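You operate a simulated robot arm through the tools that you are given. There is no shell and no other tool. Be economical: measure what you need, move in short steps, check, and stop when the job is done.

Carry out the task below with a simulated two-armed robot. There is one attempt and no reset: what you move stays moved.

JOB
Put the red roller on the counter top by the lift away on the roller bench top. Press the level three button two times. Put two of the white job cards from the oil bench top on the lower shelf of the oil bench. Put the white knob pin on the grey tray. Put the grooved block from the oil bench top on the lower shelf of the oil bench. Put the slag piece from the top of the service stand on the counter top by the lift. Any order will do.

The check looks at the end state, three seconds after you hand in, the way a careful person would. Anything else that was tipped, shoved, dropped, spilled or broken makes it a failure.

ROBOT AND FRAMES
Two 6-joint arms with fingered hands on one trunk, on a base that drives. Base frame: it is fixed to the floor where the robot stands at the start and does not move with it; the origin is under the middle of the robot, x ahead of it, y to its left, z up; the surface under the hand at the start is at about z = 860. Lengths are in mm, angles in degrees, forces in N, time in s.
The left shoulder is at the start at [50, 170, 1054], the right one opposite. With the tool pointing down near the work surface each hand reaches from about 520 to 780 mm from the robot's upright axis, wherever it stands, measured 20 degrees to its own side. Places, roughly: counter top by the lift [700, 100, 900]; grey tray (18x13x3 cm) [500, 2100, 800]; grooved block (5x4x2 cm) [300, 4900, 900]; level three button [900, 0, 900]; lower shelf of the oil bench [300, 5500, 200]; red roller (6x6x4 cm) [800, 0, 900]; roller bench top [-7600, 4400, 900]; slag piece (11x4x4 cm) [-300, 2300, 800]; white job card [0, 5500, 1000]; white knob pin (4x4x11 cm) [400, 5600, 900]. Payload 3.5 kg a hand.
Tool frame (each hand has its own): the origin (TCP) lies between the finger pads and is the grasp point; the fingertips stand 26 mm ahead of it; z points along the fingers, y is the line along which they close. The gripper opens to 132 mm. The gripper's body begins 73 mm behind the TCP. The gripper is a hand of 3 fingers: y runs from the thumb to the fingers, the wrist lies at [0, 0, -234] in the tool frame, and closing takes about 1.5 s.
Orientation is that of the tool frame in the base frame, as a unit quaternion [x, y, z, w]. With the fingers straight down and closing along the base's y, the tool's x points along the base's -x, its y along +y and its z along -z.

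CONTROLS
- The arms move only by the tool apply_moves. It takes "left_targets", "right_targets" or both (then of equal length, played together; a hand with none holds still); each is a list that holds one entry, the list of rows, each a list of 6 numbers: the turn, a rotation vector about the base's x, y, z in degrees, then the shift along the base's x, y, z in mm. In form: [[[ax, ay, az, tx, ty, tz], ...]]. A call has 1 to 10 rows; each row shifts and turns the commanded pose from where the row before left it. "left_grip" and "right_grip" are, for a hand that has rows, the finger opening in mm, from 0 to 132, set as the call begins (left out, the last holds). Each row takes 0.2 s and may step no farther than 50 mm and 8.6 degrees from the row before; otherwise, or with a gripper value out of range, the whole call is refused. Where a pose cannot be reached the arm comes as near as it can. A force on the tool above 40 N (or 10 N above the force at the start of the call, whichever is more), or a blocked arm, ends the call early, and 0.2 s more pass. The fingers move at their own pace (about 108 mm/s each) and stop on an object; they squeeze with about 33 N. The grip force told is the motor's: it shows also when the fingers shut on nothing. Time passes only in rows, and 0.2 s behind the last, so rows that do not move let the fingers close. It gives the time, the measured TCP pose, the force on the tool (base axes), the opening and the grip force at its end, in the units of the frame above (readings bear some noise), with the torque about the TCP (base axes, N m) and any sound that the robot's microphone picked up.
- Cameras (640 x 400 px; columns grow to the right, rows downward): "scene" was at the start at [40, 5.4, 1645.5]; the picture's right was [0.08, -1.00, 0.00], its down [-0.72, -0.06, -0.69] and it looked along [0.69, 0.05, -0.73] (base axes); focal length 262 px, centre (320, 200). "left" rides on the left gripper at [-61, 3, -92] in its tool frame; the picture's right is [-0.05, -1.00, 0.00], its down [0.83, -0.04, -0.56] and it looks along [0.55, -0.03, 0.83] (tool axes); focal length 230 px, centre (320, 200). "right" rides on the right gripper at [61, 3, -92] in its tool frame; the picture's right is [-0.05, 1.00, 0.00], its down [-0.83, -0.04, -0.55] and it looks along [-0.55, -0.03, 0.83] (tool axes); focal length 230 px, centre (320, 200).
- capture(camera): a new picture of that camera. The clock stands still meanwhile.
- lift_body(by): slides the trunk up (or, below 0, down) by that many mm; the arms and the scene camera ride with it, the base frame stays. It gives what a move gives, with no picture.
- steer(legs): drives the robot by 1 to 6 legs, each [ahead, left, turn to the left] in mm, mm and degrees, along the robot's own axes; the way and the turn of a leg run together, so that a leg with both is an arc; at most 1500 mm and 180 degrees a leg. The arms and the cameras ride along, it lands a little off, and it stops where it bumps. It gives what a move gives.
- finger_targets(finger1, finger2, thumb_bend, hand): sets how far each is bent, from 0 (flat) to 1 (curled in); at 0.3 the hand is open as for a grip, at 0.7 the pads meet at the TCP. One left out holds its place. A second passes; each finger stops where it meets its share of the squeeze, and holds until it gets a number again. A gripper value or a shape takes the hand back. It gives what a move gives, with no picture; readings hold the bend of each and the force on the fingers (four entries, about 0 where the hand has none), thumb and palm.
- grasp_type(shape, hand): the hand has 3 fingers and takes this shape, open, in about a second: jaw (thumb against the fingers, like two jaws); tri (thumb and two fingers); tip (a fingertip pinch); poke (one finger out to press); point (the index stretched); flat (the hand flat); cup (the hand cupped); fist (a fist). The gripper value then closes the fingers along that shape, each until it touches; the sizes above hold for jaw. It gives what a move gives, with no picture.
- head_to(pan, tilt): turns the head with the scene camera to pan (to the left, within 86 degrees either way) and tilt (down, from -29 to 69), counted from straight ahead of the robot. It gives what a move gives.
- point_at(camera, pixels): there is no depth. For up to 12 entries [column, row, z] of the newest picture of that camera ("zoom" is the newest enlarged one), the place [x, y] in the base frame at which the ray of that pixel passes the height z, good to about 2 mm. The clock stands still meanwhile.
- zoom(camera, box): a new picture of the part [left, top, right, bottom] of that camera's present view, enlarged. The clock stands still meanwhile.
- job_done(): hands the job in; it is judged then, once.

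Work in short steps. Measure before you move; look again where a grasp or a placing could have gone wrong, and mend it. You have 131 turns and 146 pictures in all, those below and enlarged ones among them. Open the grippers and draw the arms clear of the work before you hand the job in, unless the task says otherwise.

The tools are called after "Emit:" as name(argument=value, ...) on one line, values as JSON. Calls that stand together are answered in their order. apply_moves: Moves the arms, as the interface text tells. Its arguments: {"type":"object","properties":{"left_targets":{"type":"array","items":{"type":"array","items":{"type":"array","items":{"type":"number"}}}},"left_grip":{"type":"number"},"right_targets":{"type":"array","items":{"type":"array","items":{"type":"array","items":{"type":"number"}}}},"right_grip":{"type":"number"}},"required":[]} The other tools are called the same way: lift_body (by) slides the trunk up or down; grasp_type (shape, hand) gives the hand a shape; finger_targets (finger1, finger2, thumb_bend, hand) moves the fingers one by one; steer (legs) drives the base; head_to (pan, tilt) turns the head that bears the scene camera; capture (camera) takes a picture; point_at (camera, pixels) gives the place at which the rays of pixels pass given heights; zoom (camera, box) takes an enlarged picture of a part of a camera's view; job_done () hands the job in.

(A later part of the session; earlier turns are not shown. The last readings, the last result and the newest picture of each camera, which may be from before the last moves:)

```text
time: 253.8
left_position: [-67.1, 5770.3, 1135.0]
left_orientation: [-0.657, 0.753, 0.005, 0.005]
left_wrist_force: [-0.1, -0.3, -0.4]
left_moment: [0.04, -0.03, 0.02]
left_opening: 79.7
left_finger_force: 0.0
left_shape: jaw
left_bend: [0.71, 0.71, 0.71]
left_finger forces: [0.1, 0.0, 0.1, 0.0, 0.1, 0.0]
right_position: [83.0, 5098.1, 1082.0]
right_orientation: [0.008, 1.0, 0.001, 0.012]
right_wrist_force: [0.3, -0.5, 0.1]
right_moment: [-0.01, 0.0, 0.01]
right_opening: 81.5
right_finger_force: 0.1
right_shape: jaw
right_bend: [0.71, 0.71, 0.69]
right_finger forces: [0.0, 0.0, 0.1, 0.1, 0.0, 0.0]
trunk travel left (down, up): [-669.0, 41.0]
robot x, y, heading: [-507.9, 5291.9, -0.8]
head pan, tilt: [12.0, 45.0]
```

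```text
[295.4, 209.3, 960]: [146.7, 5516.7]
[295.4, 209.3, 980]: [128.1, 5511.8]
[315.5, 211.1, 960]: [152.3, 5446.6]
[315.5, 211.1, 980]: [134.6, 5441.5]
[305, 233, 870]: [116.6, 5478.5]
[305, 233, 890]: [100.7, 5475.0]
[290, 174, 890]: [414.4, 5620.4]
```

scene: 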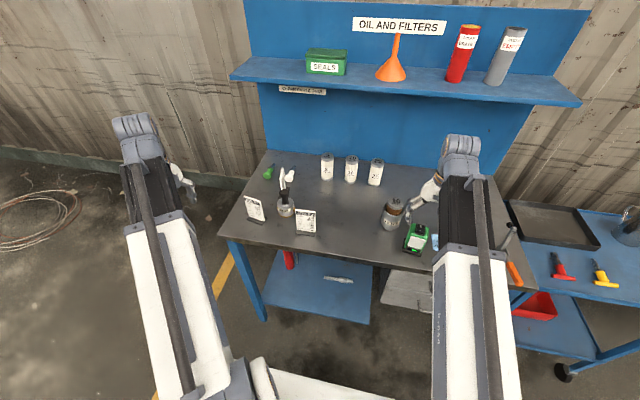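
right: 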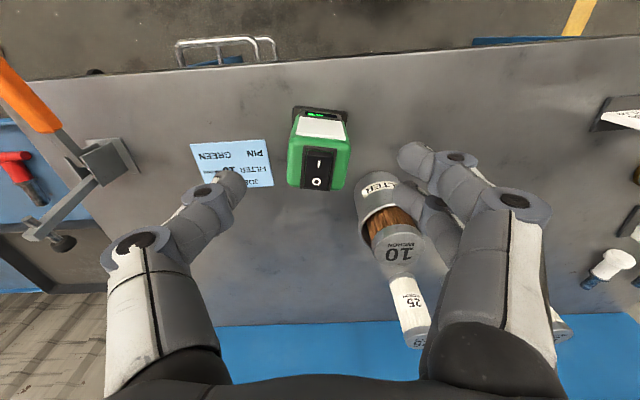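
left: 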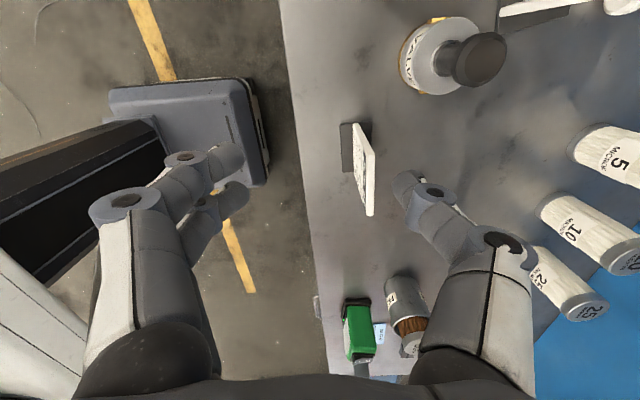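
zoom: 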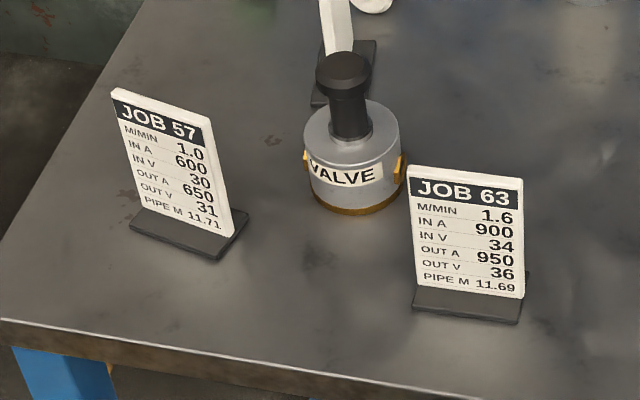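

Card 63's top edge is near (110,5472,~1000), its plane about along y. I bring the left hand over it and turn it ~14° to match.

Emit:
apply_moves(left_targets=[[[0, 0, 7, 22, -37.5, -2], [0, 0, 7, 22, -37.5, -2], [0, 0, 0, 22, -37.5, -2], [0, 0, 0, 22, -37.5, -2], [0, 0, 0, 22, -37.5, -2], [0, 0, 0, 22, -37.5, -2], [0, 0, 0, 22, -37.5, -2], [0, 0, 0, 22, -37.5, -2], [0, 0, 0, 0, 0, 0]]])

Emit:
capture(camera="left")

Emit:
zoom(camera="scene", box=[220, 130, 360, 250])

```text
time: 255.8
left_position: [86.0, 5577.0, 1118.4]
left_orientation: [0.736, -0.677, -0.004, -0.004]
left_wrist_force: [0.7, -0.6, -0.2]
left_moment: [0.0, -0.01, 0.02]
left_opening: 79.7
left_finger_force: 0.1
left_shape: jaw
left_bend: [0.71, 0.71, 0.71]
left_finger forces: [0.0, 0.0, 0.0, 0.1, 0.0, 0.0]
left hand out of reach, approached as far as the arm can: row 6, 7, 8
right_position: [83.0, 5098.3, 1082.4]
right_orientation: [0.007, 1.0, 0.001, 0.013]
right_wrist_force: [-0.5, -0.5, 0.0]
right_moment: [-0.03, -0.06, -0.03]
right_opening: 81.7
right_finger_force: 0.1
right_shape: jaw
right_bend: [0.71, 0.71, 0.69]
right_finger forces: [0.0, 0.0, 0.0, 0.0, 0.0, 0.1]
trunk travel left (down, up): [-669.0, 41.0]
robot x, y, heading: [-504.4, 5291.0, -0.9]
head pan, tilt: [12.0, 45.0]
```

```text
66 pictures are left
```

left: 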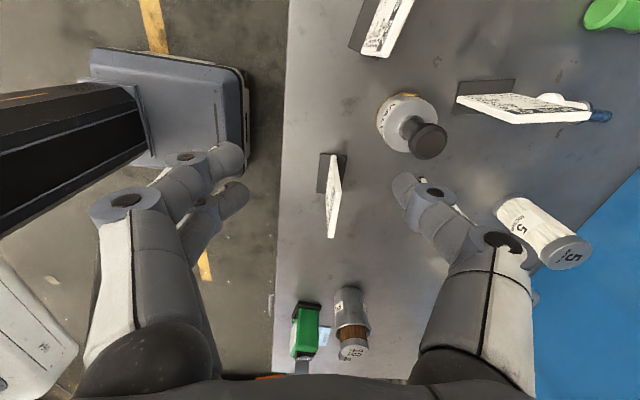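

```text
3.33 times, centred on (290, 190) of scene
```

zoom: 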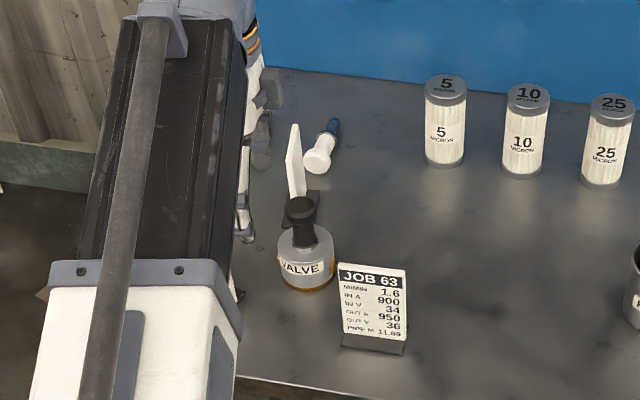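

With this wrist yaw the arm is limited when reaching inward. I slide the base 100 mm to the right so the card lies farther to the arm's own side.

Emit:
steer(legs=[[0, -105, 0.8]])

Emit:
capture(camera="left")

Emit:
capture(camera="scene")

```text
time: 256.9
left_position: [81.5, 5478.3, 1118.3]
left_orientation: [0.741, -0.672, -0.004, -0.004]
left_wrist_force: [-0.1, 0.2, 0.3]
left_moment: [0.04, -0.01, 0.01]
left_opening: 79.6
left_finger_force: 0.0
left_shape: jaw
left_bend: [0.71, 0.71, 0.71]
left_finger forces: [0.1, 0.1, 0.0, 0.0, 0.0, 0.0]
right_position: [85.5, 4998.3, 1080.5]
right_orientation: [0.0, 1.0, 0.001, 0.012]
right_wrist_force: [0.7, 0.5, 0.3]
right_moment: [0.06, 0.01, 0.01]
right_opening: 81.6
right_finger_force: 0.1
right_shape: jaw
right_bend: [0.71, 0.71, 0.69]
right_finger forces: [0.0, 0.1, 0.1, 0.0, 0.0, 0.1]
trunk travel left (down, up): [-669.0, 41.0]
robot x, y, heading: [-505.4, 5181.0, -0.0]
head pan, tilt: [12.0, 45.0]
```

```text
64 pictures are left
```

left: 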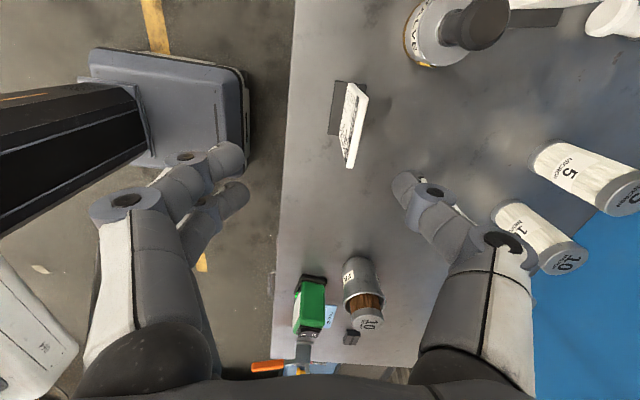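

```text
63 pictures are left
```

scene: 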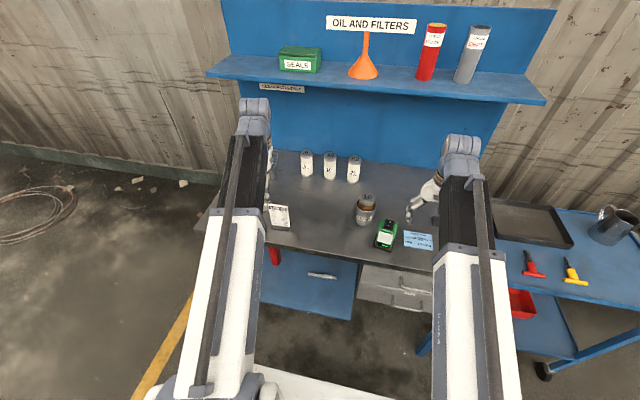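

Card 63's top edge runs (367,92)–(350,168) in the left view; I triangulate with the scene's.

Emit:
zoom(camera="left", box=[310, 60, 400, 190])

Emit:
zoom(camera="scene", box=[255, 190, 305, 240])

Emit:
point_at(camera="left", pixels=[[367, 92, 980], [367, 92, 1000], [350, 168, 980], [350, 168, 1000]])

Emit:
point_at(camera="scene", pixels=[[278, 205, 960], [278, 205, 980], [278, 205, 1000], [281, 227, 870], [281, 227, 890]])

```text
3.08 times, centred on (355, 125) of left
```

zoom: 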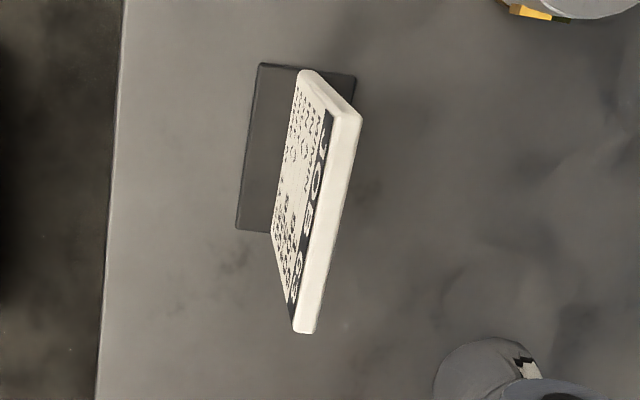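

```text
8.00 times, centred on (280, 215) of scene
```

zoom: 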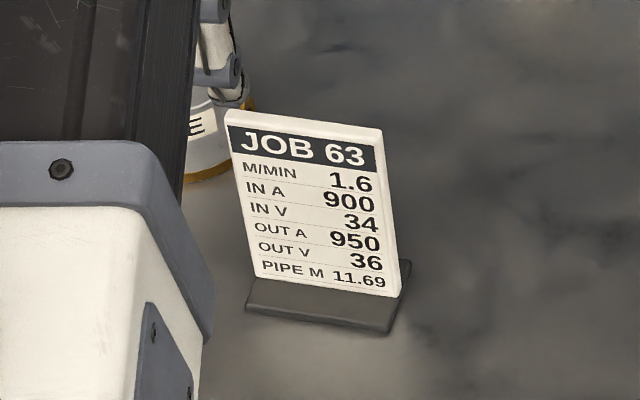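

```text
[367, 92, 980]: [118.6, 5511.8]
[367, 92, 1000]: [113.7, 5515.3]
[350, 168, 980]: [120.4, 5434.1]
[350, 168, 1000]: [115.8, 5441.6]
```

```text
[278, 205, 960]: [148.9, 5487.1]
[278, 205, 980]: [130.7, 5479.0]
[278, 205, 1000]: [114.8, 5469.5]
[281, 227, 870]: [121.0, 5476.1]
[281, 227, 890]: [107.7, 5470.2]
```

Card 63's top edge: centre (115,5474,1000), plane along y. I align (−5.6° yaw) and move over it, checking the reading.

Emit:
apply_moves(left_targets=[[[0, 0, -5.6, 16, -2, -20], [0, 0, 0, 16, -2, -20], [0, 0, 0, 0, 0, -20], [0, 0, 0, 0, 0, 0]]])

```text
time: 257.9
left_position: [111.5, 5475.2, 1059.6]
left_orientation: [-0.707, 0.707, 0.003, 0.004]
left_wrist_force: [-0.1, 0.0, -0.5]
left_moment: [-0.01, 0.01, 0.0]
left_opening: 79.7
left_finger_force: 0.0
left_shape: jaw
left_bend: [0.71, 0.71, 0.71]
left_finger forces: [0.0, 0.0, 0.0, 0.0, 0.0, 0.0]
right_position: [85.2, 4999.6, 1081.4]
right_orientation: [0.0, 1.0, 0.0, 0.011]
right_wrist_force: [1.4, -0.5, 0.3]
right_moment: [-0.04, -0.01, 0.01]
right_opening: 81.7
right_finger_force: 0.1
right_shape: jaw
right_bend: [0.71, 0.71, 0.69]
right_finger forces: [0.0, 0.0, 0.0, 0.1, 0.0, 0.1]
trunk travel left (down, up): [-669.0, 41.0]
robot x, y, heading: [-509.9, 5180.6, 0.4]
head pan, tilt: [12.0, 45.0]
```

Reached as commanded. I descend to z≈978 so the pads straddle the card's top, and look.

Emit:
apply_moves(left_targets=[[[0, 0, 0, 2, 0, -30], [0, 0, 0, 1, 0, -30], [0, 0, 0, 0, 0, -21], [0, 0, 0, 0, 0, 0]]])

Emit:
capture(camera="left")

```text
time: 258.9
left_position: [114.4, 5476.2, 979.0]
left_orientation: [-0.707, 0.707, 0.004, 0.004]
left_wrist_force: [0.0, -1.4, 0.5]
left_moment: [-0.03, 0.02, -0.01]
left_opening: 79.8
left_finger_force: 0.0
left_shape: jaw
left_bend: [0.71, 0.71, 0.71]
left_finger forces: [0.1, 0.0, 0.0, 0.0, 0.1, 0.0]
right_position: [84.6, 4999.5, 1081.6]
right_orientation: [-0.001, 1.0, 0.0, 0.012]
right_wrist_force: [-0.9, 0.3, -0.4]
right_moment: [0.0, 0.01, 0.01]
right_opening: 81.6
right_finger_force: 0.0
right_shape: jaw
right_bend: [0.71, 0.71, 0.69]
right_finger forces: [0.0, 0.0, 0.0, 0.1, 0.0, 0.0]
trunk travel left (down, up): [-669.0, 41.0]
robot x, y, heading: [-504.8, 5179.6, 0.4]
head pan, tilt: [12.0, 45.0]
```

```text
60 pictures are left
```

left: 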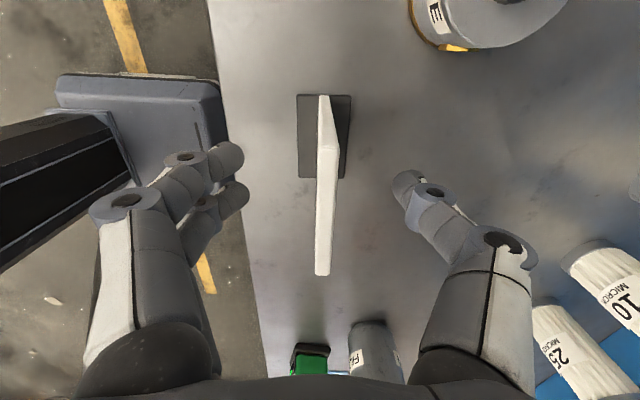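

The card stands centred between the fingers. I close and lift a little.

Emit:
apply_moves(left_targets=[[[0, 0, 0, 0, 0, 0], [0, 0, 0, 0, 0, 0], [0, 0, 0, 0, 0, 0], [0, 0, 0, 0, 0, 0], [0, 0, 0, 0, 0, 0], [0, 0, 0, 0, 0, 0], [0, 0, 0, 0, 0, 0], [0, 0, 0, 0, 0, 20], [0, 0, 0, 0, 0, 20]]], left_grip=0)

Emit:
capture(camera="left")

Emit:
zoom(camera="scene", box=[210, 140, 350, 250])

```text
time: 260.9
left_position: [113.7, 5476.7, 1017.5]
left_orientation: [-0.707, 0.707, 0.004, 0.004]
left_wrist_force: [-0.2, -0.5, -1.5]
left_moment: [0.01, -0.02, 0.0]
left_opening: 2.4
left_finger_force: 32.7
left_shape: jaw
left_bend: [0.71, 0.7, 0.7]
left_finger forces: [14.6, 14.9, 0.0, 0.1, 29.4, 0.0]
right_position: [85.0, 4998.9, 1081.3]
right_orientation: [-0.001, 1.0, 0.0, 0.012]
right_wrist_force: [-0.2, -0.3, -0.8]
right_moment: [-0.02, -0.01, -0.01]
right_opening: 81.2
right_finger_force: 0.1
right_shape: jaw
right_bend: [0.71, 0.71, 0.69]
right_finger forces: [0.0, 0.1, 0.0, 0.0, 0.0, 0.0]
trunk travel left (down, up): [-669.0, 41.0]
robot x, y, heading: [-509.5, 5182.8, 0.4]
head pan, tilt: [12.0, 45.0]
```

```text
59 pictures are left
```

left: 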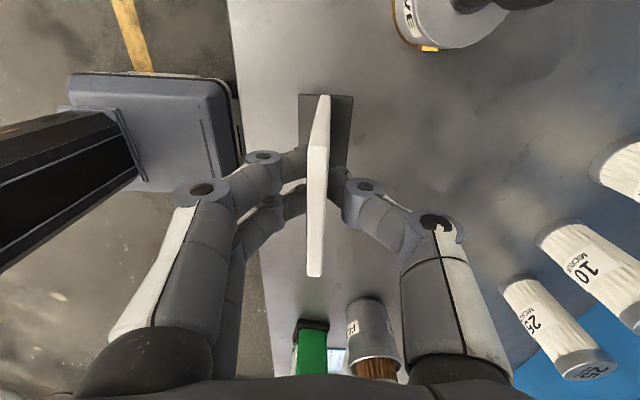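

```text
3.64 times, centred on (280, 195) of scene
```

zoom: 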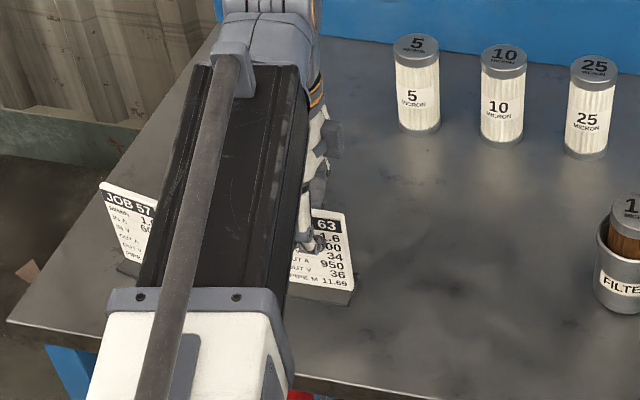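

The card is held. Before going down I'll take the grooved block with the right hand: I raise and retract the left, then advance 110 mm and view the block.

Emit:
apply_moves(left_targets=[[[0, 0, 0, 0, 0, 40], [0, 0, 0, -20, 10, 40], [0, 0, 0, -40, 20, 10]]])

Emit:
steer(legs=[[110, 0, 0]])

Emit:
head_to(pan=-15, tilt=45)

Emit:
capture(camera="scene")

Emit:
capture(camera="right")

```text
time: 261.7
left_position: [54.3, 5505.5, 1109.1]
left_orientation: [-0.706, 0.708, 0.003, 0.004]
left_wrist_force: [0.7, -0.2, -1.1]
left_moment: [0.02, -0.01, -0.03]
left_opening: 2.5
left_finger_force: 32.9
left_shape: jaw
left_bend: [0.71, 0.7, 0.7]
left_finger forces: [14.7, 14.9, 0.0, 0.1, 29.6, 0.0]
right_position: [83.5, 4998.2, 1081.7]
right_orientation: [-0.002, 1.0, -0.001, 0.012]
right_wrist_force: [0.2, 0.1, -0.2]
right_moment: [-0.01, -0.04, 0.01]
right_opening: 81.2
right_finger_force: 0.0
right_shape: jaw
right_bend: [0.71, 0.71, 0.69]
right_finger forces: [0.1, 0.1, 0.0, 0.0, 0.0, 0.0]
trunk travel left (down, up): [-669.0, 41.0]
robot x, y, heading: [-508.3, 5183.1, -0.1]
head pan, tilt: [12.0, 45.0]
```

```text
time: 262.9
left_position: [165.5, 5506.5, 1108.2]
left_orientation: [-0.707, 0.707, 0.004, 0.004]
left_wrist_force: [0.2, 0.4, 0.2]
left_moment: [0.02, 0.03, 0.04]
left_opening: 2.4
left_finger_force: 33.2
left_shape: jaw
left_bend: [0.71, 0.7, 0.7]
left_finger forces: [14.7, 14.9, 0.1, 0.0, 29.6, 0.0]
right_position: [196.5, 5001.5, 1080.7]
right_orientation: [-0.001, 1.0, 0.0, 0.012]
right_wrist_force: [-0.7, 0.2, -0.8]
right_moment: [0.0, 0.02, 0.01]
right_opening: 81.8
right_finger_force: 0.2
right_shape: jaw
right_bend: [0.71, 0.71, 0.69]
right_finger forces: [0.0, 0.0, 0.1, 0.0, 0.0, 0.0]
trunk travel left (down, up): [-669.0, 41.0]
robot x, y, heading: [-394.1, 5185.8, 0.1]
head pan, tilt: [12.0, 45.0]
```

```text
time: 263.8
left_position: [164.7, 5506.3, 1109.5]
left_orientation: [-0.707, 0.707, 0.004, 0.003]
left_wrist_force: [0.1, 0.1, -0.2]
left_moment: [-0.01, 0.0, -0.01]
left_opening: 2.5
left_finger_force: 33.1
left_shape: jaw
left_bend: [0.71, 0.7, 0.7]
left_finger forces: [14.7, 14.9, 0.1, 0.0, 29.7, 0.1]
right_position: [196.2, 5000.0, 1080.9]
right_orientation: [-0.001, 1.0, 0.0, 0.012]
right_wrist_force: [-0.1, -0.5, 0.0]
right_moment: [-0.04, -0.01, 0.0]
right_opening: 81.7
right_finger_force: 0.1
right_shape: jaw
right_bend: [0.71, 0.71, 0.69]
right_finger forces: [0.0, 0.0, 0.1, 0.1, 0.0, 0.0]
trunk travel left (down, up): [-669.0, 41.0]
robot x, y, heading: [-396.0, 5185.4, 0.1]
head pan, tilt: [-15.0, 45.0]
```

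```text
57 pictures are left
```

scene: 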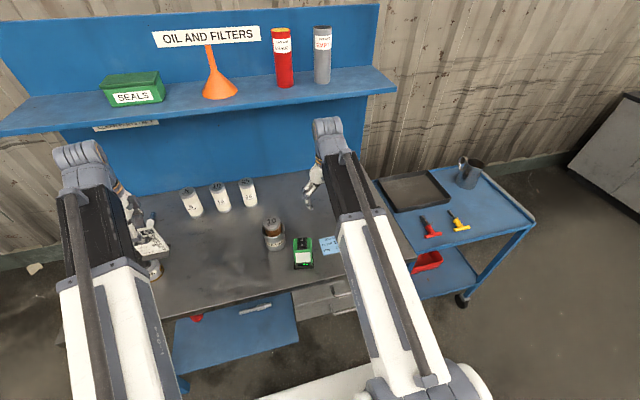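

```text
56 pictures are left
```

right: 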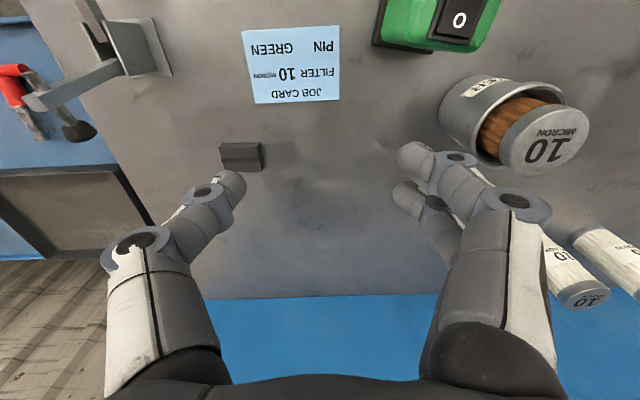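

The grooved block is at right (241,156). I measure it at likely heights (bench ≈870–880).

Emit:
zoom(camera="right", box=[200, 120, 290, 190])

Emit:
point_at(camera="right", pixels=[[240, 151, 880], [240, 151, 900], [219, 152, 890], [262, 152, 890], [241, 143, 900], [241, 171, 880]])

```text
5.71 times, centred on (245, 155) of right
```

zoom: 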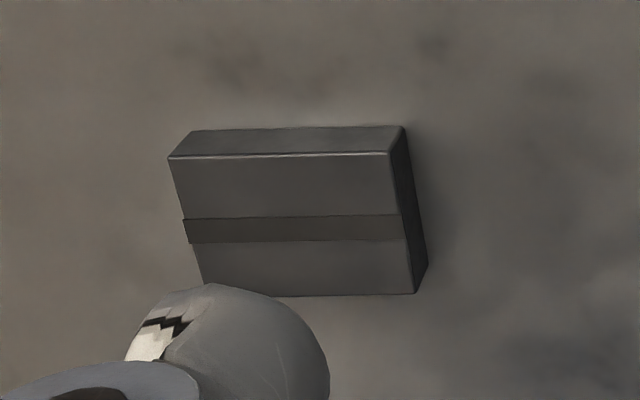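

```text
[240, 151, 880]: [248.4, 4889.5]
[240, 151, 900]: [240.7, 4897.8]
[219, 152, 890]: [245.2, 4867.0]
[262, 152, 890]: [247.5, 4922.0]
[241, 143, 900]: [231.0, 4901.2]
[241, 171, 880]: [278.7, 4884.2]
```

Block centre ≈ (252,4896). I move the right hand over it, open, down to z≈965 and look.

Emit:
apply_moves(right_targets=[[[0, 0, 0, 14, -26, -10], [0, 0, 0, 14, -26, -20], [0, 0, 0, 14, -26, -25], [0, 0, 0, 14, -26, -30], [0, 0, 0, 0, 0, -35], [0, 0, 0, 0, 0, 0]]], right_grip=100)

Emit:
capture(camera="right")

```text
time: 265.2
left_position: [164.6, 5506.2, 1109.5]
left_orientation: [0.707, -0.707, -0.003, -0.003]
left_wrist_force: [0.1, -0.6, -0.2]
left_moment: [0.0, -0.01, -0.02]
left_opening: 2.4
left_finger_force: 33.5
left_shape: jaw
left_bend: [0.71, 0.7, 0.7]
left_finger forces: [14.7, 14.9, 0.0, 0.1, 29.5, 0.1]
right_position: [252.7, 4896.0, 964.3]
right_orientation: [-0.001, 1.0, 0.0, 0.012]
right_wrist_force: [-0.9, 0.0, 1.1]
right_moment: [-0.01, 0.02, 0.0]
right_opening: 99.7
right_finger_force: 0.0
right_shape: jaw
right_bend: [0.63, 0.63, 0.6]
right_finger forces: [0.1, 0.1, 0.0, 0.0, 0.0, 0.0]
trunk travel left (down, up): [-669.0, 41.0]
robot x, y, heading: [-389.3, 5185.5, 0.4]
head pan, tilt: [-15.0, 45.0]
```

```text
54 pictures are left
```

right: 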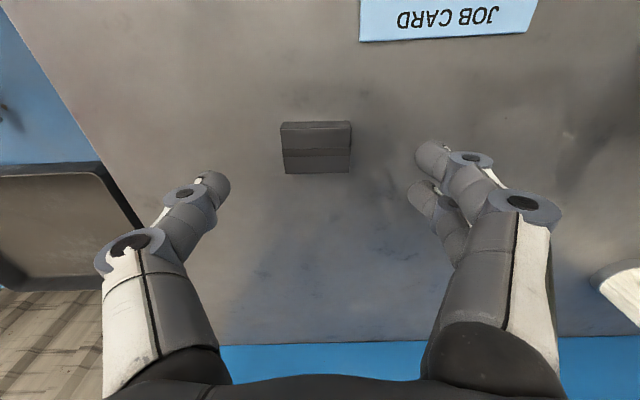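

I refine: top face centre (317,151).

Emit:
point_at(camera="right", pixels=[[317, 151, 890], [317, 151, 900], [282, 150, 890], [351, 150, 890], [317, 174, 890], [317, 130, 890]])

```text
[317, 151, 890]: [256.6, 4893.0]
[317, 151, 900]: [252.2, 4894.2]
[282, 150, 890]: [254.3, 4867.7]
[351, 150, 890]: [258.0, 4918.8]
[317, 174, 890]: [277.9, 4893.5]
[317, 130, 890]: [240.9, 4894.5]
```

Centre (256,4893.5). I descend with small final rows to find the bench.

Emit:
apply_moves(right_targets=[[[0, 0, 0, 3.5, -2.5, -30], [0, 0, 0, 0, 0, -25], [0, 0, 0, 0, 0, -5], [0, 0, 0, 0, 0, -3], [0, 0, 0, 0, 0, -3], [0, 0, 0, 0, 0, -2], [0, 0, 0, 0, 0, -2], [0, 0, 0, 0, 0, 0]]])

```text
time: 266.3
left_position: [162.7, 5506.2, 1110.0]
left_orientation: [0.707, -0.707, -0.003, -0.003]
left_wrist_force: [0.0, 0.2, -0.2]
left_moment: [0.01, 0.01, -0.01]
left_opening: 2.4
left_finger_force: 32.8
left_shape: jaw
left_bend: [0.71, 0.7, 0.7]
left_finger forces: [14.7, 14.9, 0.0, 0.1, 29.6, 0.0]
right_position: [256.0, 4892.2, 905.7]
right_orientation: [0.0, 1.0, 0.0, 0.016]
right_wrist_force: [-4.9, -2.5, 21.4]
right_moment: [0.96, 0.3, 0.23]
right_opening: 98.7
right_finger_force: 0.0
right_shape: jaw
right_bend: [0.66, 0.64, 0.6]
right_finger forces: [14.2, 4.8, 0.1, 0.1, 2.9, 0.0]
trunk travel left (down, up): [-669.0, 41.0]
robot x, y, heading: [-393.9, 5185.6, 0.2]
head pan, tilt: [-15.0, 45.0]
stopped in row 5 (right hand): the force on the tool passed its limit at 44 N (the readings are from after the stop); the commanded pose is now the measured one
```

Bench top is z≈880. I raise 3 mm and close on the block with the fingertips.

Emit:
apply_moves(right_targets=[[[0, 0, 0, 0, 1, 3], [0, 0, 0, 0, 0, 0]]])

Emit:
apply_moves(right_targets=[[[0, 0, 0, 0, 0, 0], [0, 0, 0, 0, 0, 0], [0, 0, 0, 0, 0, 0], [0, 0, 0, 0, 0, 0], [0, 0, 0, 0, 0, 0], [0, 0, 0, 0, 0, 0], [0, 0, 0, 0, 0, 0], [0, 0, 0, 0, 0, 20], [0, 0, 0, 0, 0, 20]]], right_grip=20)

Emit:
capture(camera="right")

```text
time: 266.9
left_position: [163.5, 5506.8, 1108.6]
left_orientation: [0.708, -0.707, -0.003, -0.003]
left_wrist_force: [1.2, -0.3, -0.1]
left_moment: [0.0, 0.0, 0.02]
left_opening: 2.4
left_finger_force: 33.0
left_shape: jaw
left_bend: [0.71, 0.7, 0.7]
left_finger forces: [14.7, 14.9, 0.1, 0.0, 29.6, 0.0]
right_position: [255.8, 4893.7, 905.7]
right_orientation: [-0.001, 1.0, 0.0, 0.016]
right_wrist_force: [-2.1, -2.4, 12.8]
right_moment: [0.68, 0.18, 0.18]
right_opening: 98.5
right_finger_force: 0.0
right_shape: jaw
right_bend: [0.66, 0.64, 0.59]
right_finger forces: [9.3, 3.0, 0.0, 0.1, 0.0, 0.0]
trunk travel left (down, up): [-669.0, 41.0]
robot x, y, heading: [-392.4, 5186.3, 0.1]
head pan, tilt: [-15.0, 45.0]
```

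```text
time: 268.9
left_position: [165.5, 5505.4, 1107.7]
left_orientation: [-0.707, 0.707, 0.004, 0.004]
left_wrist_force: [-0.3, 0.6, 0.0]
left_moment: [0.0, -0.02, -0.01]
left_opening: 2.5
left_finger_force: 33.7
left_shape: jaw
left_bend: [0.71, 0.7, 0.7]
left_finger forces: [14.6, 14.9, 0.0, 0.0, 29.5, 0.1]
right_position: [256.4, 4893.0, 944.7]
right_orientation: [0.0, 1.0, -0.001, 0.014]
right_wrist_force: [0.3, 0.2, -2.2]
right_moment: [-0.07, -0.03, -0.01]
right_opening: 46.3
right_finger_force: 33.0
right_shape: jaw
right_bend: [0.73, 0.72, 0.71]
right_finger forces: [16.2, 15.6, 0.0, 0.1, 31.6, 0.1]
trunk travel left (down, up): [-669.0, 41.0]
robot x, y, heading: [-395.3, 5183.8, 0.3]
head pan, tilt: [-15.0, 45.0]
```

```text
53 pictures are left
```

right: 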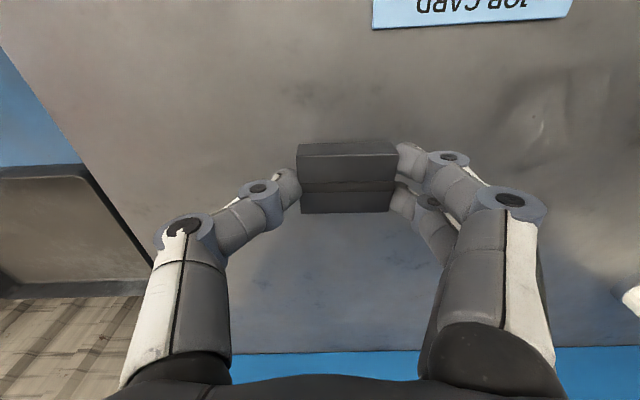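

Block is held. I raise the right hand and draw it in, back off 450 mm, lower the trunk, and look at the lower shelf.

Emit:
apply_moves(right_targets=[[[0, 0, 0, 0, 0, 45], [0, 0, 0, 0, 0, 45], [0, 0, 0, -20, 20, 40], [0, 0, 0, -25, 30, 5], [0, 0, 0, -25, 30, 0]]])

Emit:
steer(legs=[[-480, 0, 0]])

Emit:
lift_body(by=-640)

Emit:
head_to(pan=5, tilt=30)

Emit:
capture(camera="scene")

```text
time: 270.1
left_position: [165.6, 5505.8, 1108.8]
left_orientation: [0.707, -0.707, -0.004, -0.004]
left_wrist_force: [0.0, 0.4, -1.0]
left_moment: [0.01, 0.0, 0.01]
left_opening: 2.5
left_finger_force: 33.4
left_shape: jaw
left_bend: [0.71, 0.7, 0.7]
left_finger forces: [14.7, 15.0, 0.1, 0.0, 29.6, 0.1]
right_position: [185.3, 4972.8, 1081.8]
right_orientation: [-0.001, 1.0, 0.0, 0.015]
right_wrist_force: [-0.2, 1.2, -2.3]
right_moment: [-0.01, 0.0, 0.0]
right_opening: 46.4
right_finger_force: 32.4
right_shape: jaw
right_bend: [0.73, 0.72, 0.71]
right_finger forces: [16.0, 15.5, 0.1, 0.0, 31.6, 0.0]
trunk travel left (down, up): [-669.0, 41.0]
robot x, y, heading: [-394.9, 5178.8, 0.2]
head pan, tilt: [-15.0, 45.0]
```

```text
time: 272.9
left_position: [-308.2, 5508.8, 1109.2]
left_orientation: [0.711, -0.703, -0.003, -0.004]
left_wrist_force: [0.6, 0.1, 0.0]
left_moment: [-0.03, -0.01, -0.01]
left_opening: 2.4
left_finger_force: 33.2
left_shape: jaw
left_bend: [0.71, 0.7, 0.7]
left_finger forces: [14.8, 14.8, 0.1, 0.0, 29.6, 0.0]
right_position: [-281.6, 4974.1, 1082.3]
right_orientation: [-0.006, 1.0, 0.0, 0.015]
right_wrist_force: [-0.1, -0.8, -2.4]
right_moment: [-0.02, 0.0, 0.0]
right_opening: 46.7
right_finger_force: 31.9
right_shape: jaw
right_bend: [0.73, 0.72, 0.71]
right_finger forces: [16.0, 15.5, 0.1, 0.0, 31.5, 0.1]
trunk travel left (down, up): [-669.0, 41.0]
robot x, y, heading: [-865.0, 5181.2, 0.9]
head pan, tilt: [-15.0, 45.0]
```

```text
refused: -640 is not a number from -400 to 400
```

```text
time: 273.7
left_position: [-307.9, 5507.6, 1109.1]
left_orientation: [0.711, -0.704, -0.003, -0.004]
left_wrist_force: [-0.7, -0.1, -0.1]
left_moment: [0.02, 0.02, 0.03]
left_opening: 2.4
left_finger_force: 33.2
left_shape: jaw
left_bend: [0.71, 0.7, 0.7]
left_finger forces: [14.7, 14.8, 0.1, 0.0, 29.5, 0.1]
right_position: [-280.3, 4974.6, 1080.7]
right_orientation: [-0.006, 1.0, 0.001, 0.015]
right_wrist_force: [0.2, -0.4, -2.7]
right_moment: [-0.04, 0.01, 0.02]
right_opening: 46.3
right_finger_force: 32.8
right_shape: jaw
right_bend: [0.73, 0.72, 0.71]
right_finger forces: [16.0, 15.5, 0.0, 0.1, 31.6, 0.0]
trunk travel left (down, up): [-669.0, 41.0]
robot x, y, heading: [-865.1, 5179.1, 0.8]
head pan, tilt: [5.0, 30.0]
```

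```text
52 pictures are left
```

scene: 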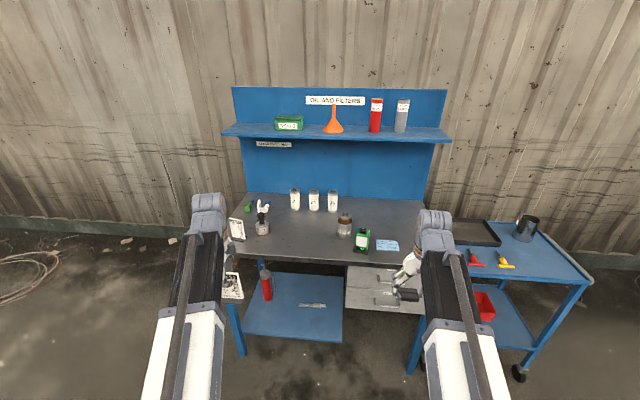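

Lowering in two steps (limit 400 each), then shift left to y≈5330 and look.

Emit:
lift_body(by=-320)

Emit:
lift_body(by=-320)

Emit:
steer(legs=[[0, 150, -0.8]])

Emit:
capture(camera="scene")

```text
time: 276.9
left_position: [-307.7, 5507.4, 788.9]
left_orientation: [0.711, -0.703, -0.004, -0.004]
left_wrist_force: [-0.1, -0.2, -0.9]
left_moment: [0.02, -0.02, 0.03]
left_opening: 2.5
left_finger_force: 33.1
left_shape: jaw
left_bend: [0.71, 0.7, 0.7]
left_finger forces: [14.7, 14.8, 0.0, 0.0, 29.6, 0.1]
right_position: [-281.0, 4973.3, 761.5]
right_orientation: [-0.006, 1.0, 0.0, 0.015]
right_wrist_force: [-0.6, -0.3, -2.3]
right_moment: [-0.06, -0.04, -0.02]
right_opening: 46.5
right_finger_force: 32.9
right_shape: jaw
right_bend: [0.73, 0.72, 0.71]
right_finger forces: [16.0, 15.5, 0.1, 0.0, 31.5, 0.0]
trunk travel left (down, up): [-349.0, 361.0]
robot x, y, heading: [-865.5, 5181.9, 0.8]
head pan, tilt: [5.0, 30.0]
```

```text
time: 280.1
left_position: [-308.6, 5508.5, 468.7]
left_orientation: [0.711, -0.703, -0.004, -0.003]
left_wrist_force: [-0.2, -0.4, -1.2]
left_moment: [0.0, -0.04, 0.05]
left_opening: 2.5
left_finger_force: 33.0
left_shape: jaw
left_bend: [0.71, 0.7, 0.7]
left_finger forces: [14.7, 15.0, 0.1, 0.0, 29.6, 0.0]
right_position: [-280.5, 4974.3, 440.3]
right_orientation: [-0.006, 1.0, -0.001, 0.014]
right_wrist_force: [-0.3, 0.4, -1.9]
right_moment: [-0.09, 0.03, -0.01]
right_opening: 46.5
right_finger_force: 33.1
right_shape: jaw
right_bend: [0.73, 0.72, 0.71]
right_finger forces: [16.0, 15.4, 0.0, 0.0, 31.6, 0.0]
trunk travel left (down, up): [-29.0, 681.0]
robot x, y, heading: [-864.5, 5183.8, 0.8]
head pan, tilt: [5.0, 30.0]
```

```text
time: 281.4
left_position: [-304.3, 5650.0, 468.6]
left_orientation: [-0.705, 0.709, 0.003, 0.004]
left_wrist_force: [0.4, 0.6, -0.8]
left_moment: [-0.02, 0.0, 0.02]
left_opening: 2.5
left_finger_force: 33.4
left_shape: jaw
left_bend: [0.71, 0.7, 0.7]
left_finger forces: [14.8, 14.9, 0.0, 0.0, 29.6, 0.0]
right_position: [-285.9, 5115.9, 442.3]
right_orientation: [0.002, 1.0, 0.001, 0.015]
right_wrist_force: [-0.2, -0.3, -2.2]
right_moment: [-0.03, 0.01, -0.04]
right_opening: 46.3
right_finger_force: 32.6
right_shape: jaw
right_bend: [0.73, 0.72, 0.71]
right_finger forces: [16.1, 15.5, 0.1, 0.1, 31.5, 0.0]
trunk travel left (down, up): [-29.0, 681.0]
robot x, y, heading: [-864.4, 5330.7, -0.0]
head pan, tilt: [5.0, 30.0]
```

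```text
51 pictures are left
```

scene: 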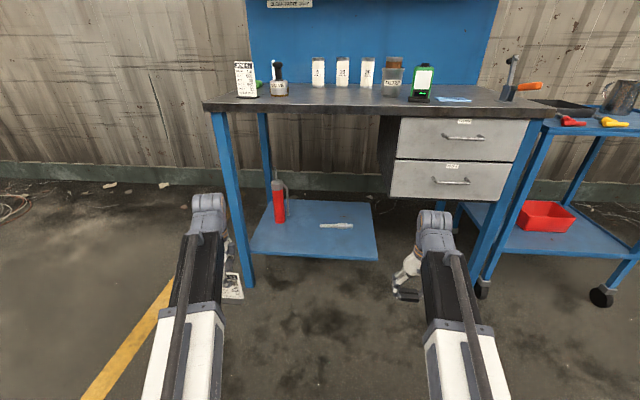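

The lower shelf is only at the left half; a grease gun and a pale tool are on it. I measure it.

Emit:
point_at(camera="scene", pixels=[[250, 252, 200], [378, 260, 200], [371, 203, 200], [262, 200, 200], [280, 221, 200], [320, 226, 200], [355, 224, 200], [222, 285, 0], [250, 286, 0], [395, 160, 600], [390, 196, 600], [247, 250, 150]])

Emit:
zoom(camera="scene", box=[230, 170, 400, 280])

Emit:
capture(camera="right")

```text
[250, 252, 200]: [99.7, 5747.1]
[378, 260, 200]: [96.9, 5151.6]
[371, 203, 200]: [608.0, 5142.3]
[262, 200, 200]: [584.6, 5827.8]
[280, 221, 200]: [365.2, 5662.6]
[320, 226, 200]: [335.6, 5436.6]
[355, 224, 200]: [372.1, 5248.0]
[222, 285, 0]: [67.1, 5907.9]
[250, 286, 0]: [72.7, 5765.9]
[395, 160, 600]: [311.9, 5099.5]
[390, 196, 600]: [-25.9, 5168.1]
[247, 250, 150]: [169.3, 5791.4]
```

```text
3.64 times, centred on (315, 225) of scene
```

zoom: 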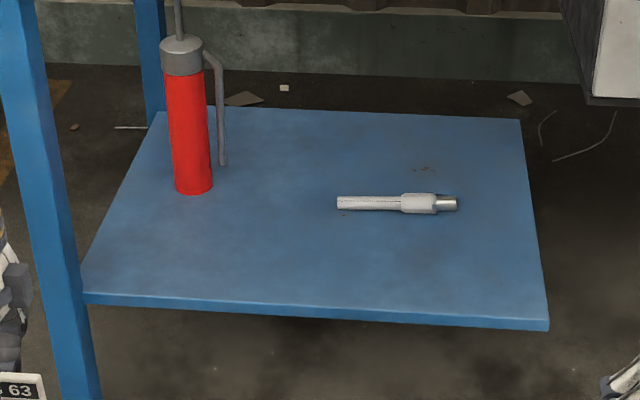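

```text
49 pictures are left
```

right: 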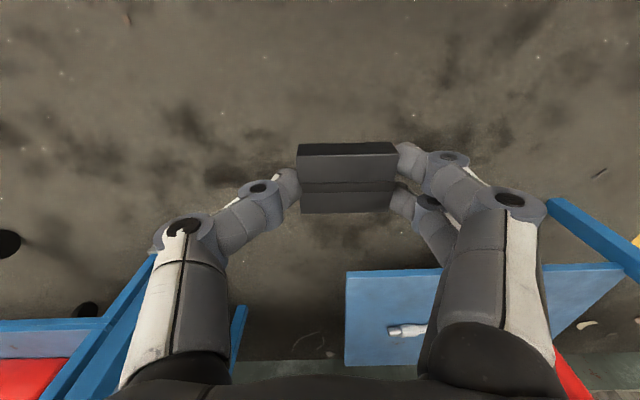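

Shelf spans x≈97–600, y≈5150–5750 at z≈200. I lower both hands and bring the right hand inward so it passes clear of the drawers.

Emit:
point_at(camera="right", pixels=[[347, 272, 180], [347, 272, 200], [347, 272, 220]])

Emit:
point_at(camera="scene", pixels=[[378, 257, 180], [378, 257, 200], [378, 257, 220]])

Emit:
apply_moves(left_targets=[[[0, 0, 0, 0, -12, -30], [0, 0, 0, 0, -12, -30], [0, 0, 0, 0, -13, -30], [0, 0, 0, 0, -13, -20], [0, 0, 0, 0, 0, 0]]], right_targets=[[[0, 0, 0, 0, 45, -20], [0, 0, 0, 0, 45, -20], [0, 0, 0, 0, 45, -20], [0, 0, 0, 0, 40, -30], [0, 0, 0, 0, 0, -40]]])

```text
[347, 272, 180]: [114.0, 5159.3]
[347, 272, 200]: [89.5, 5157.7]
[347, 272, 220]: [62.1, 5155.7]
```

```text
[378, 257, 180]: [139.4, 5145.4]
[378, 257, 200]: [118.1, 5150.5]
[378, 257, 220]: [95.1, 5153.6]
```

```text
time: 282.6
left_position: [-304.6, 5600.9, 356.8]
left_orientation: [-0.705, 0.709, 0.004, 0.004]
left_wrist_force: [0.2, 0.1, -0.6]
left_moment: [-0.01, -0.01, -0.02]
left_opening: 2.3
left_finger_force: 33.0
left_shape: jaw
left_bend: [0.71, 0.7, 0.7]
left_finger forces: [14.6, 14.9, 0.1, 0.1, 29.5, 0.0]
right_position: [-285.4, 5291.7, 312.0]
right_orientation: [0.002, 1.0, 0.0, 0.015]
right_wrist_force: [-0.5, -0.1, -1.7]
right_moment: [-0.01, 0.0, 0.01]
right_opening: 46.5
right_finger_force: 32.5
right_shape: jaw
right_bend: [0.73, 0.72, 0.71]
right_finger forces: [15.9, 15.3, 0.0, 0.1, 31.3, 0.0]
trunk travel left (down, up): [-29.0, 681.0]
robot x, y, heading: [-865.3, 5328.0, 0.0]
head pan, tilt: [5.0, 30.0]
```

Both hands are clear above the shelf height. I drive forward 465 mm and look.

Emit:
steer(legs=[[465, 0, 0]])

Emit:
head_to(pan=15, tilt=50)

Emit:
capture(camera="scene")

Emit:
capture(camera="left")

Emit:
capture(camera="right")

```text
time: 285.4
left_position: [162.5, 5603.2, 357.3]
left_orientation: [-0.707, 0.708, 0.003, 0.004]
left_wrist_force: [0.1, -0.5, -0.1]
left_moment: [-0.02, -0.03, 0.02]
left_opening: 2.5
left_finger_force: 33.4
left_shape: jaw
left_bend: [0.71, 0.7, 0.7]
left_finger forces: [14.7, 14.9, 0.1, 0.0, 29.5, 0.0]
right_position: [182.0, 5293.1, 311.7]
right_orientation: [0.0, 1.0, 0.0, 0.015]
right_wrist_force: [0.1, 0.8, -1.8]
right_moment: [-0.01, 0.01, 0.04]
right_opening: 46.4
right_finger_force: 32.7
right_shape: jaw
right_bend: [0.73, 0.72, 0.71]
right_finger forces: [16.0, 15.4, 0.1, 0.0, 31.3, 0.0]
trunk travel left (down, up): [-29.0, 681.0]
robot x, y, heading: [-399.0, 5326.5, 0.2]
head pan, tilt: [5.0, 30.0]
```

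```text
time: 286.3
left_position: [162.3, 5602.6, 357.4]
left_orientation: [-0.706, 0.708, 0.003, 0.003]
left_wrist_force: [-0.8, 0.4, -1.1]
left_moment: [-0.01, 0.01, 0.01]
left_opening: 2.6
left_finger_force: 33.3
left_shape: jaw
left_bend: [0.71, 0.7, 0.7]
left_finger forces: [14.6, 14.8, 0.0, 0.0, 29.5, 0.0]
right_position: [182.2, 5292.5, 312.6]
right_orientation: [0.0, 1.0, 0.0, 0.015]
right_wrist_force: [-0.6, -0.1, -3.1]
right_moment: [-0.07, 0.0, -0.03]
right_opening: 46.8
right_finger_force: 33.0
right_shape: jaw
right_bend: [0.73, 0.72, 0.71]
right_finger forces: [16.0, 15.4, 0.0, 0.0, 31.4, 0.0]
trunk travel left (down, up): [-29.0, 681.0]
robot x, y, heading: [-399.4, 5333.1, 0.1]
head pan, tilt: [15.0, 50.0]
```

```text
48 pictures are left
```

scene: 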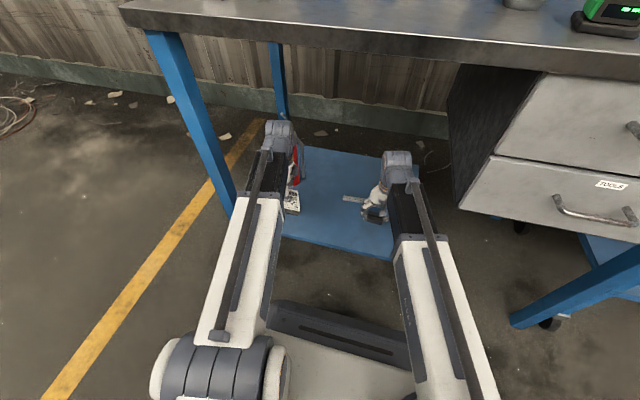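

```text
47 pictures are left
```

left: 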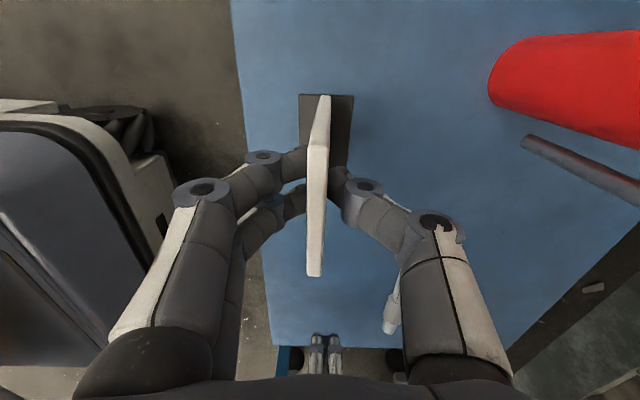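

```text
46 pictures are left
```

right: 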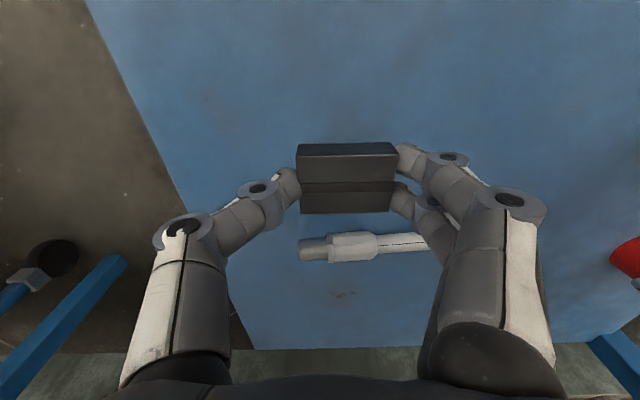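

Both items hang over free shelf area. I lower the card with fine last rows until it touches.

Emit:
apply_moves(left_targets=[[[0, 0, 0, 5, 0, -30], [0, 0, 0, 5, 0, -15], [0, 0, 0, 0, 0, -5], [0, 0, 0, 0, 0, -3], [0, 0, 0, 0, 0, -3], [0, 0, 0, 0, 0, -2], [0, 0, 0, 0, 0, -2], [0, 0, 0, 0, 0, -2], [0, 0, 0, 0, 0, -2], [0, 0, 0, 0, 0, 0]]])

```text
time: 287.1
left_position: [173.4, 5603.2, 313.7]
left_orientation: [-0.706, 0.708, 0.001, 0.008]
left_wrist_force: [-3.6, -1.0, 28.5]
left_moment: [-0.01, 0.13, 0.02]
left_opening: 5.2
left_finger_force: 32.6
left_shape: jaw
left_bend: [0.72, 0.71, 0.72]
left_finger forces: [20.3, 20.6, 0.0, 0.1, 37.0, 0.0]
right_position: [181.2, 5292.3, 312.8]
right_orientation: [0.0, 1.0, 0.0, 0.016]
right_wrist_force: [-0.3, 0.0, -3.0]
right_moment: [-0.01, 0.01, -0.01]
right_opening: 46.3
right_finger_force: 33.5
right_shape: jaw
right_bend: [0.73, 0.72, 0.71]
right_finger forces: [15.9, 15.4, 0.0, 0.0, 31.5, 0.1]
trunk travel left (down, up): [-29.0, 681.0]
robot x, y, heading: [-395.5, 5327.4, -0.0]
head pan, tilt: [15.0, 50.0]
stopped in row 4 (left hand): the force on the tool passed its limit at 43 N (the readings are from after the stop); the commanded pose is now the measured one
```

Card touched (shelf ≈ z 214). I relieve 2 mm, open to 60 and lift straight up.

Emit:
apply_moves(left_targets=[[[0, 0, 0, 0, 0, 2], [0, 0, 0, 0, 0, 0], [0, 0, 0, 0, 0, 0]]])

Emit:
apply_moves(left_targets=[[[0, 0, 0, 0, 0, 0], [0, 0, 0, 0, 0, 0], [0, 0, 0, 0, 0, 0], [0, 0, 0, 0, 0, 20], [0, 0, 0, 0, 0, 35], [0, 0, 0, 0, 0, 35], [0, 0, 0, 0, 0, 0]]], left_grip=64)

Emit:
capture(camera="left")

```text
time: 287.9
left_position: [173.9, 5603.6, 314.3]
left_orientation: [-0.707, 0.708, 0.001, 0.007]
left_wrist_force: [-1.0, -1.3, 25.5]
left_moment: [0.0, 0.08, 0.02]
left_opening: 5.1
left_finger_force: 33.0
left_shape: jaw
left_bend: [0.72, 0.71, 0.72]
left_finger forces: [19.5, 19.8, 0.0, 0.0, 37.6, 0.0]
right_position: [181.4, 5292.6, 313.7]
right_orientation: [-0.001, 1.0, 0.0, 0.015]
right_wrist_force: [0.0, 0.3, -1.3]
right_moment: [-0.05, -0.01, -0.03]
right_opening: 46.4
right_finger_force: 33.3
right_shape: jaw
right_bend: [0.73, 0.72, 0.71]
right_finger forces: [16.0, 15.4, 0.1, 0.0, 31.4, 0.0]
trunk travel left (down, up): [-29.0, 681.0]
robot x, y, heading: [-400.9, 5330.8, 0.0]
head pan, tilt: [15.0, 50.0]
```

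```text
time: 289.5
left_position: [173.6, 5604.1, 405.1]
left_orientation: [-0.707, 0.708, 0.001, 0.006]
left_wrist_force: [-0.5, -0.5, 0.3]
left_moment: [0.01, 0.01, 0.02]
left_opening: 63.4
left_finger_force: 0.0
left_shape: jaw
left_bend: [0.73, 0.73, 0.7]
left_finger forces: [0.1, 0.0, 0.0, 0.0, 0.1, 0.0]
right_position: [181.5, 5292.3, 312.7]
right_orientation: [0.0, 1.0, 0.001, 0.015]
right_wrist_force: [-0.2, -0.1, -2.3]
right_moment: [0.0, 0.0, 0.01]
right_opening: 46.5
right_finger_force: 33.2
right_shape: jaw
right_bend: [0.73, 0.72, 0.71]
right_finger forces: [15.9, 15.4, 0.0, 0.0, 31.4, 0.1]
trunk travel left (down, up): [-29.0, 681.0]
robot x, y, heading: [-400.6, 5328.0, 0.1]
head pan, tilt: [15.0, 50.0]
```

```text
45 pictures are left
```

left: 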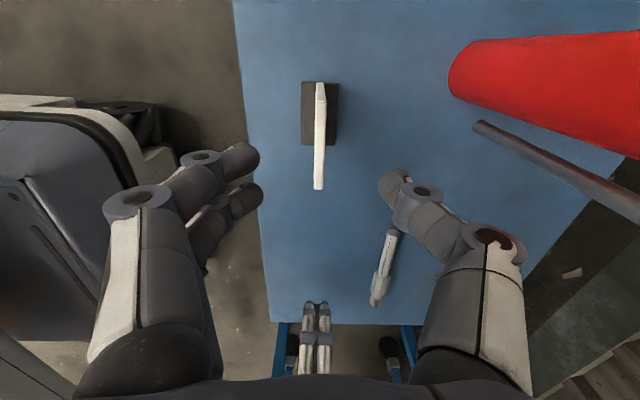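

The card stands on the shelf. Now I lower the block to the shelf.

Emit:
apply_moves(right_targets=[[[0, 0, 0, 0, 0, -40], [0, 0, 0, 0, 0, -20], [0, 0, 0, 0, 0, -5], [0, 0, 0, 0, 0, -2], [0, 0, 0, 0, 0, -2], [0, 0, 0, 0, 0, -2], [0, 0, 0, 0, 0, 0]]])

```text
time: 291.0
left_position: [172.2, 5604.3, 406.8]
left_orientation: [-0.707, 0.708, 0.001, 0.007]
left_wrist_force: [0.0, -1.1, -0.4]
left_moment: [-0.02, 0.0, 0.02]
left_opening: 63.3
left_finger_force: 0.1
left_shape: jaw
left_bend: [0.73, 0.73, 0.7]
left_finger forces: [0.1, 0.1, 0.0, 0.0, 0.1, 0.1]
right_position: [183.8, 5293.3, 246.2]
right_orientation: [0.0, 1.0, 0.001, 0.017]
right_wrist_force: [-5.1, -1.2, 23.9]
right_moment: [0.64, 0.32, 0.2]
right_opening: 46.1
right_finger_force: 32.8
right_shape: jaw
right_bend: [0.74, 0.73, 0.72]
right_finger forces: [29.1, 21.4, 0.0, 0.0, 33.8, 0.0]
trunk travel left (down, up): [-29.0, 681.0]
robot x, y, heading: [-397.2, 5332.2, -0.1]
head pan, tilt: [15.0, 50.0]
stopped in row 7 (right hand): the force on the tool passed its limit at 42 N (the readings are from after the stop); the commanded pose is now the measured one
```

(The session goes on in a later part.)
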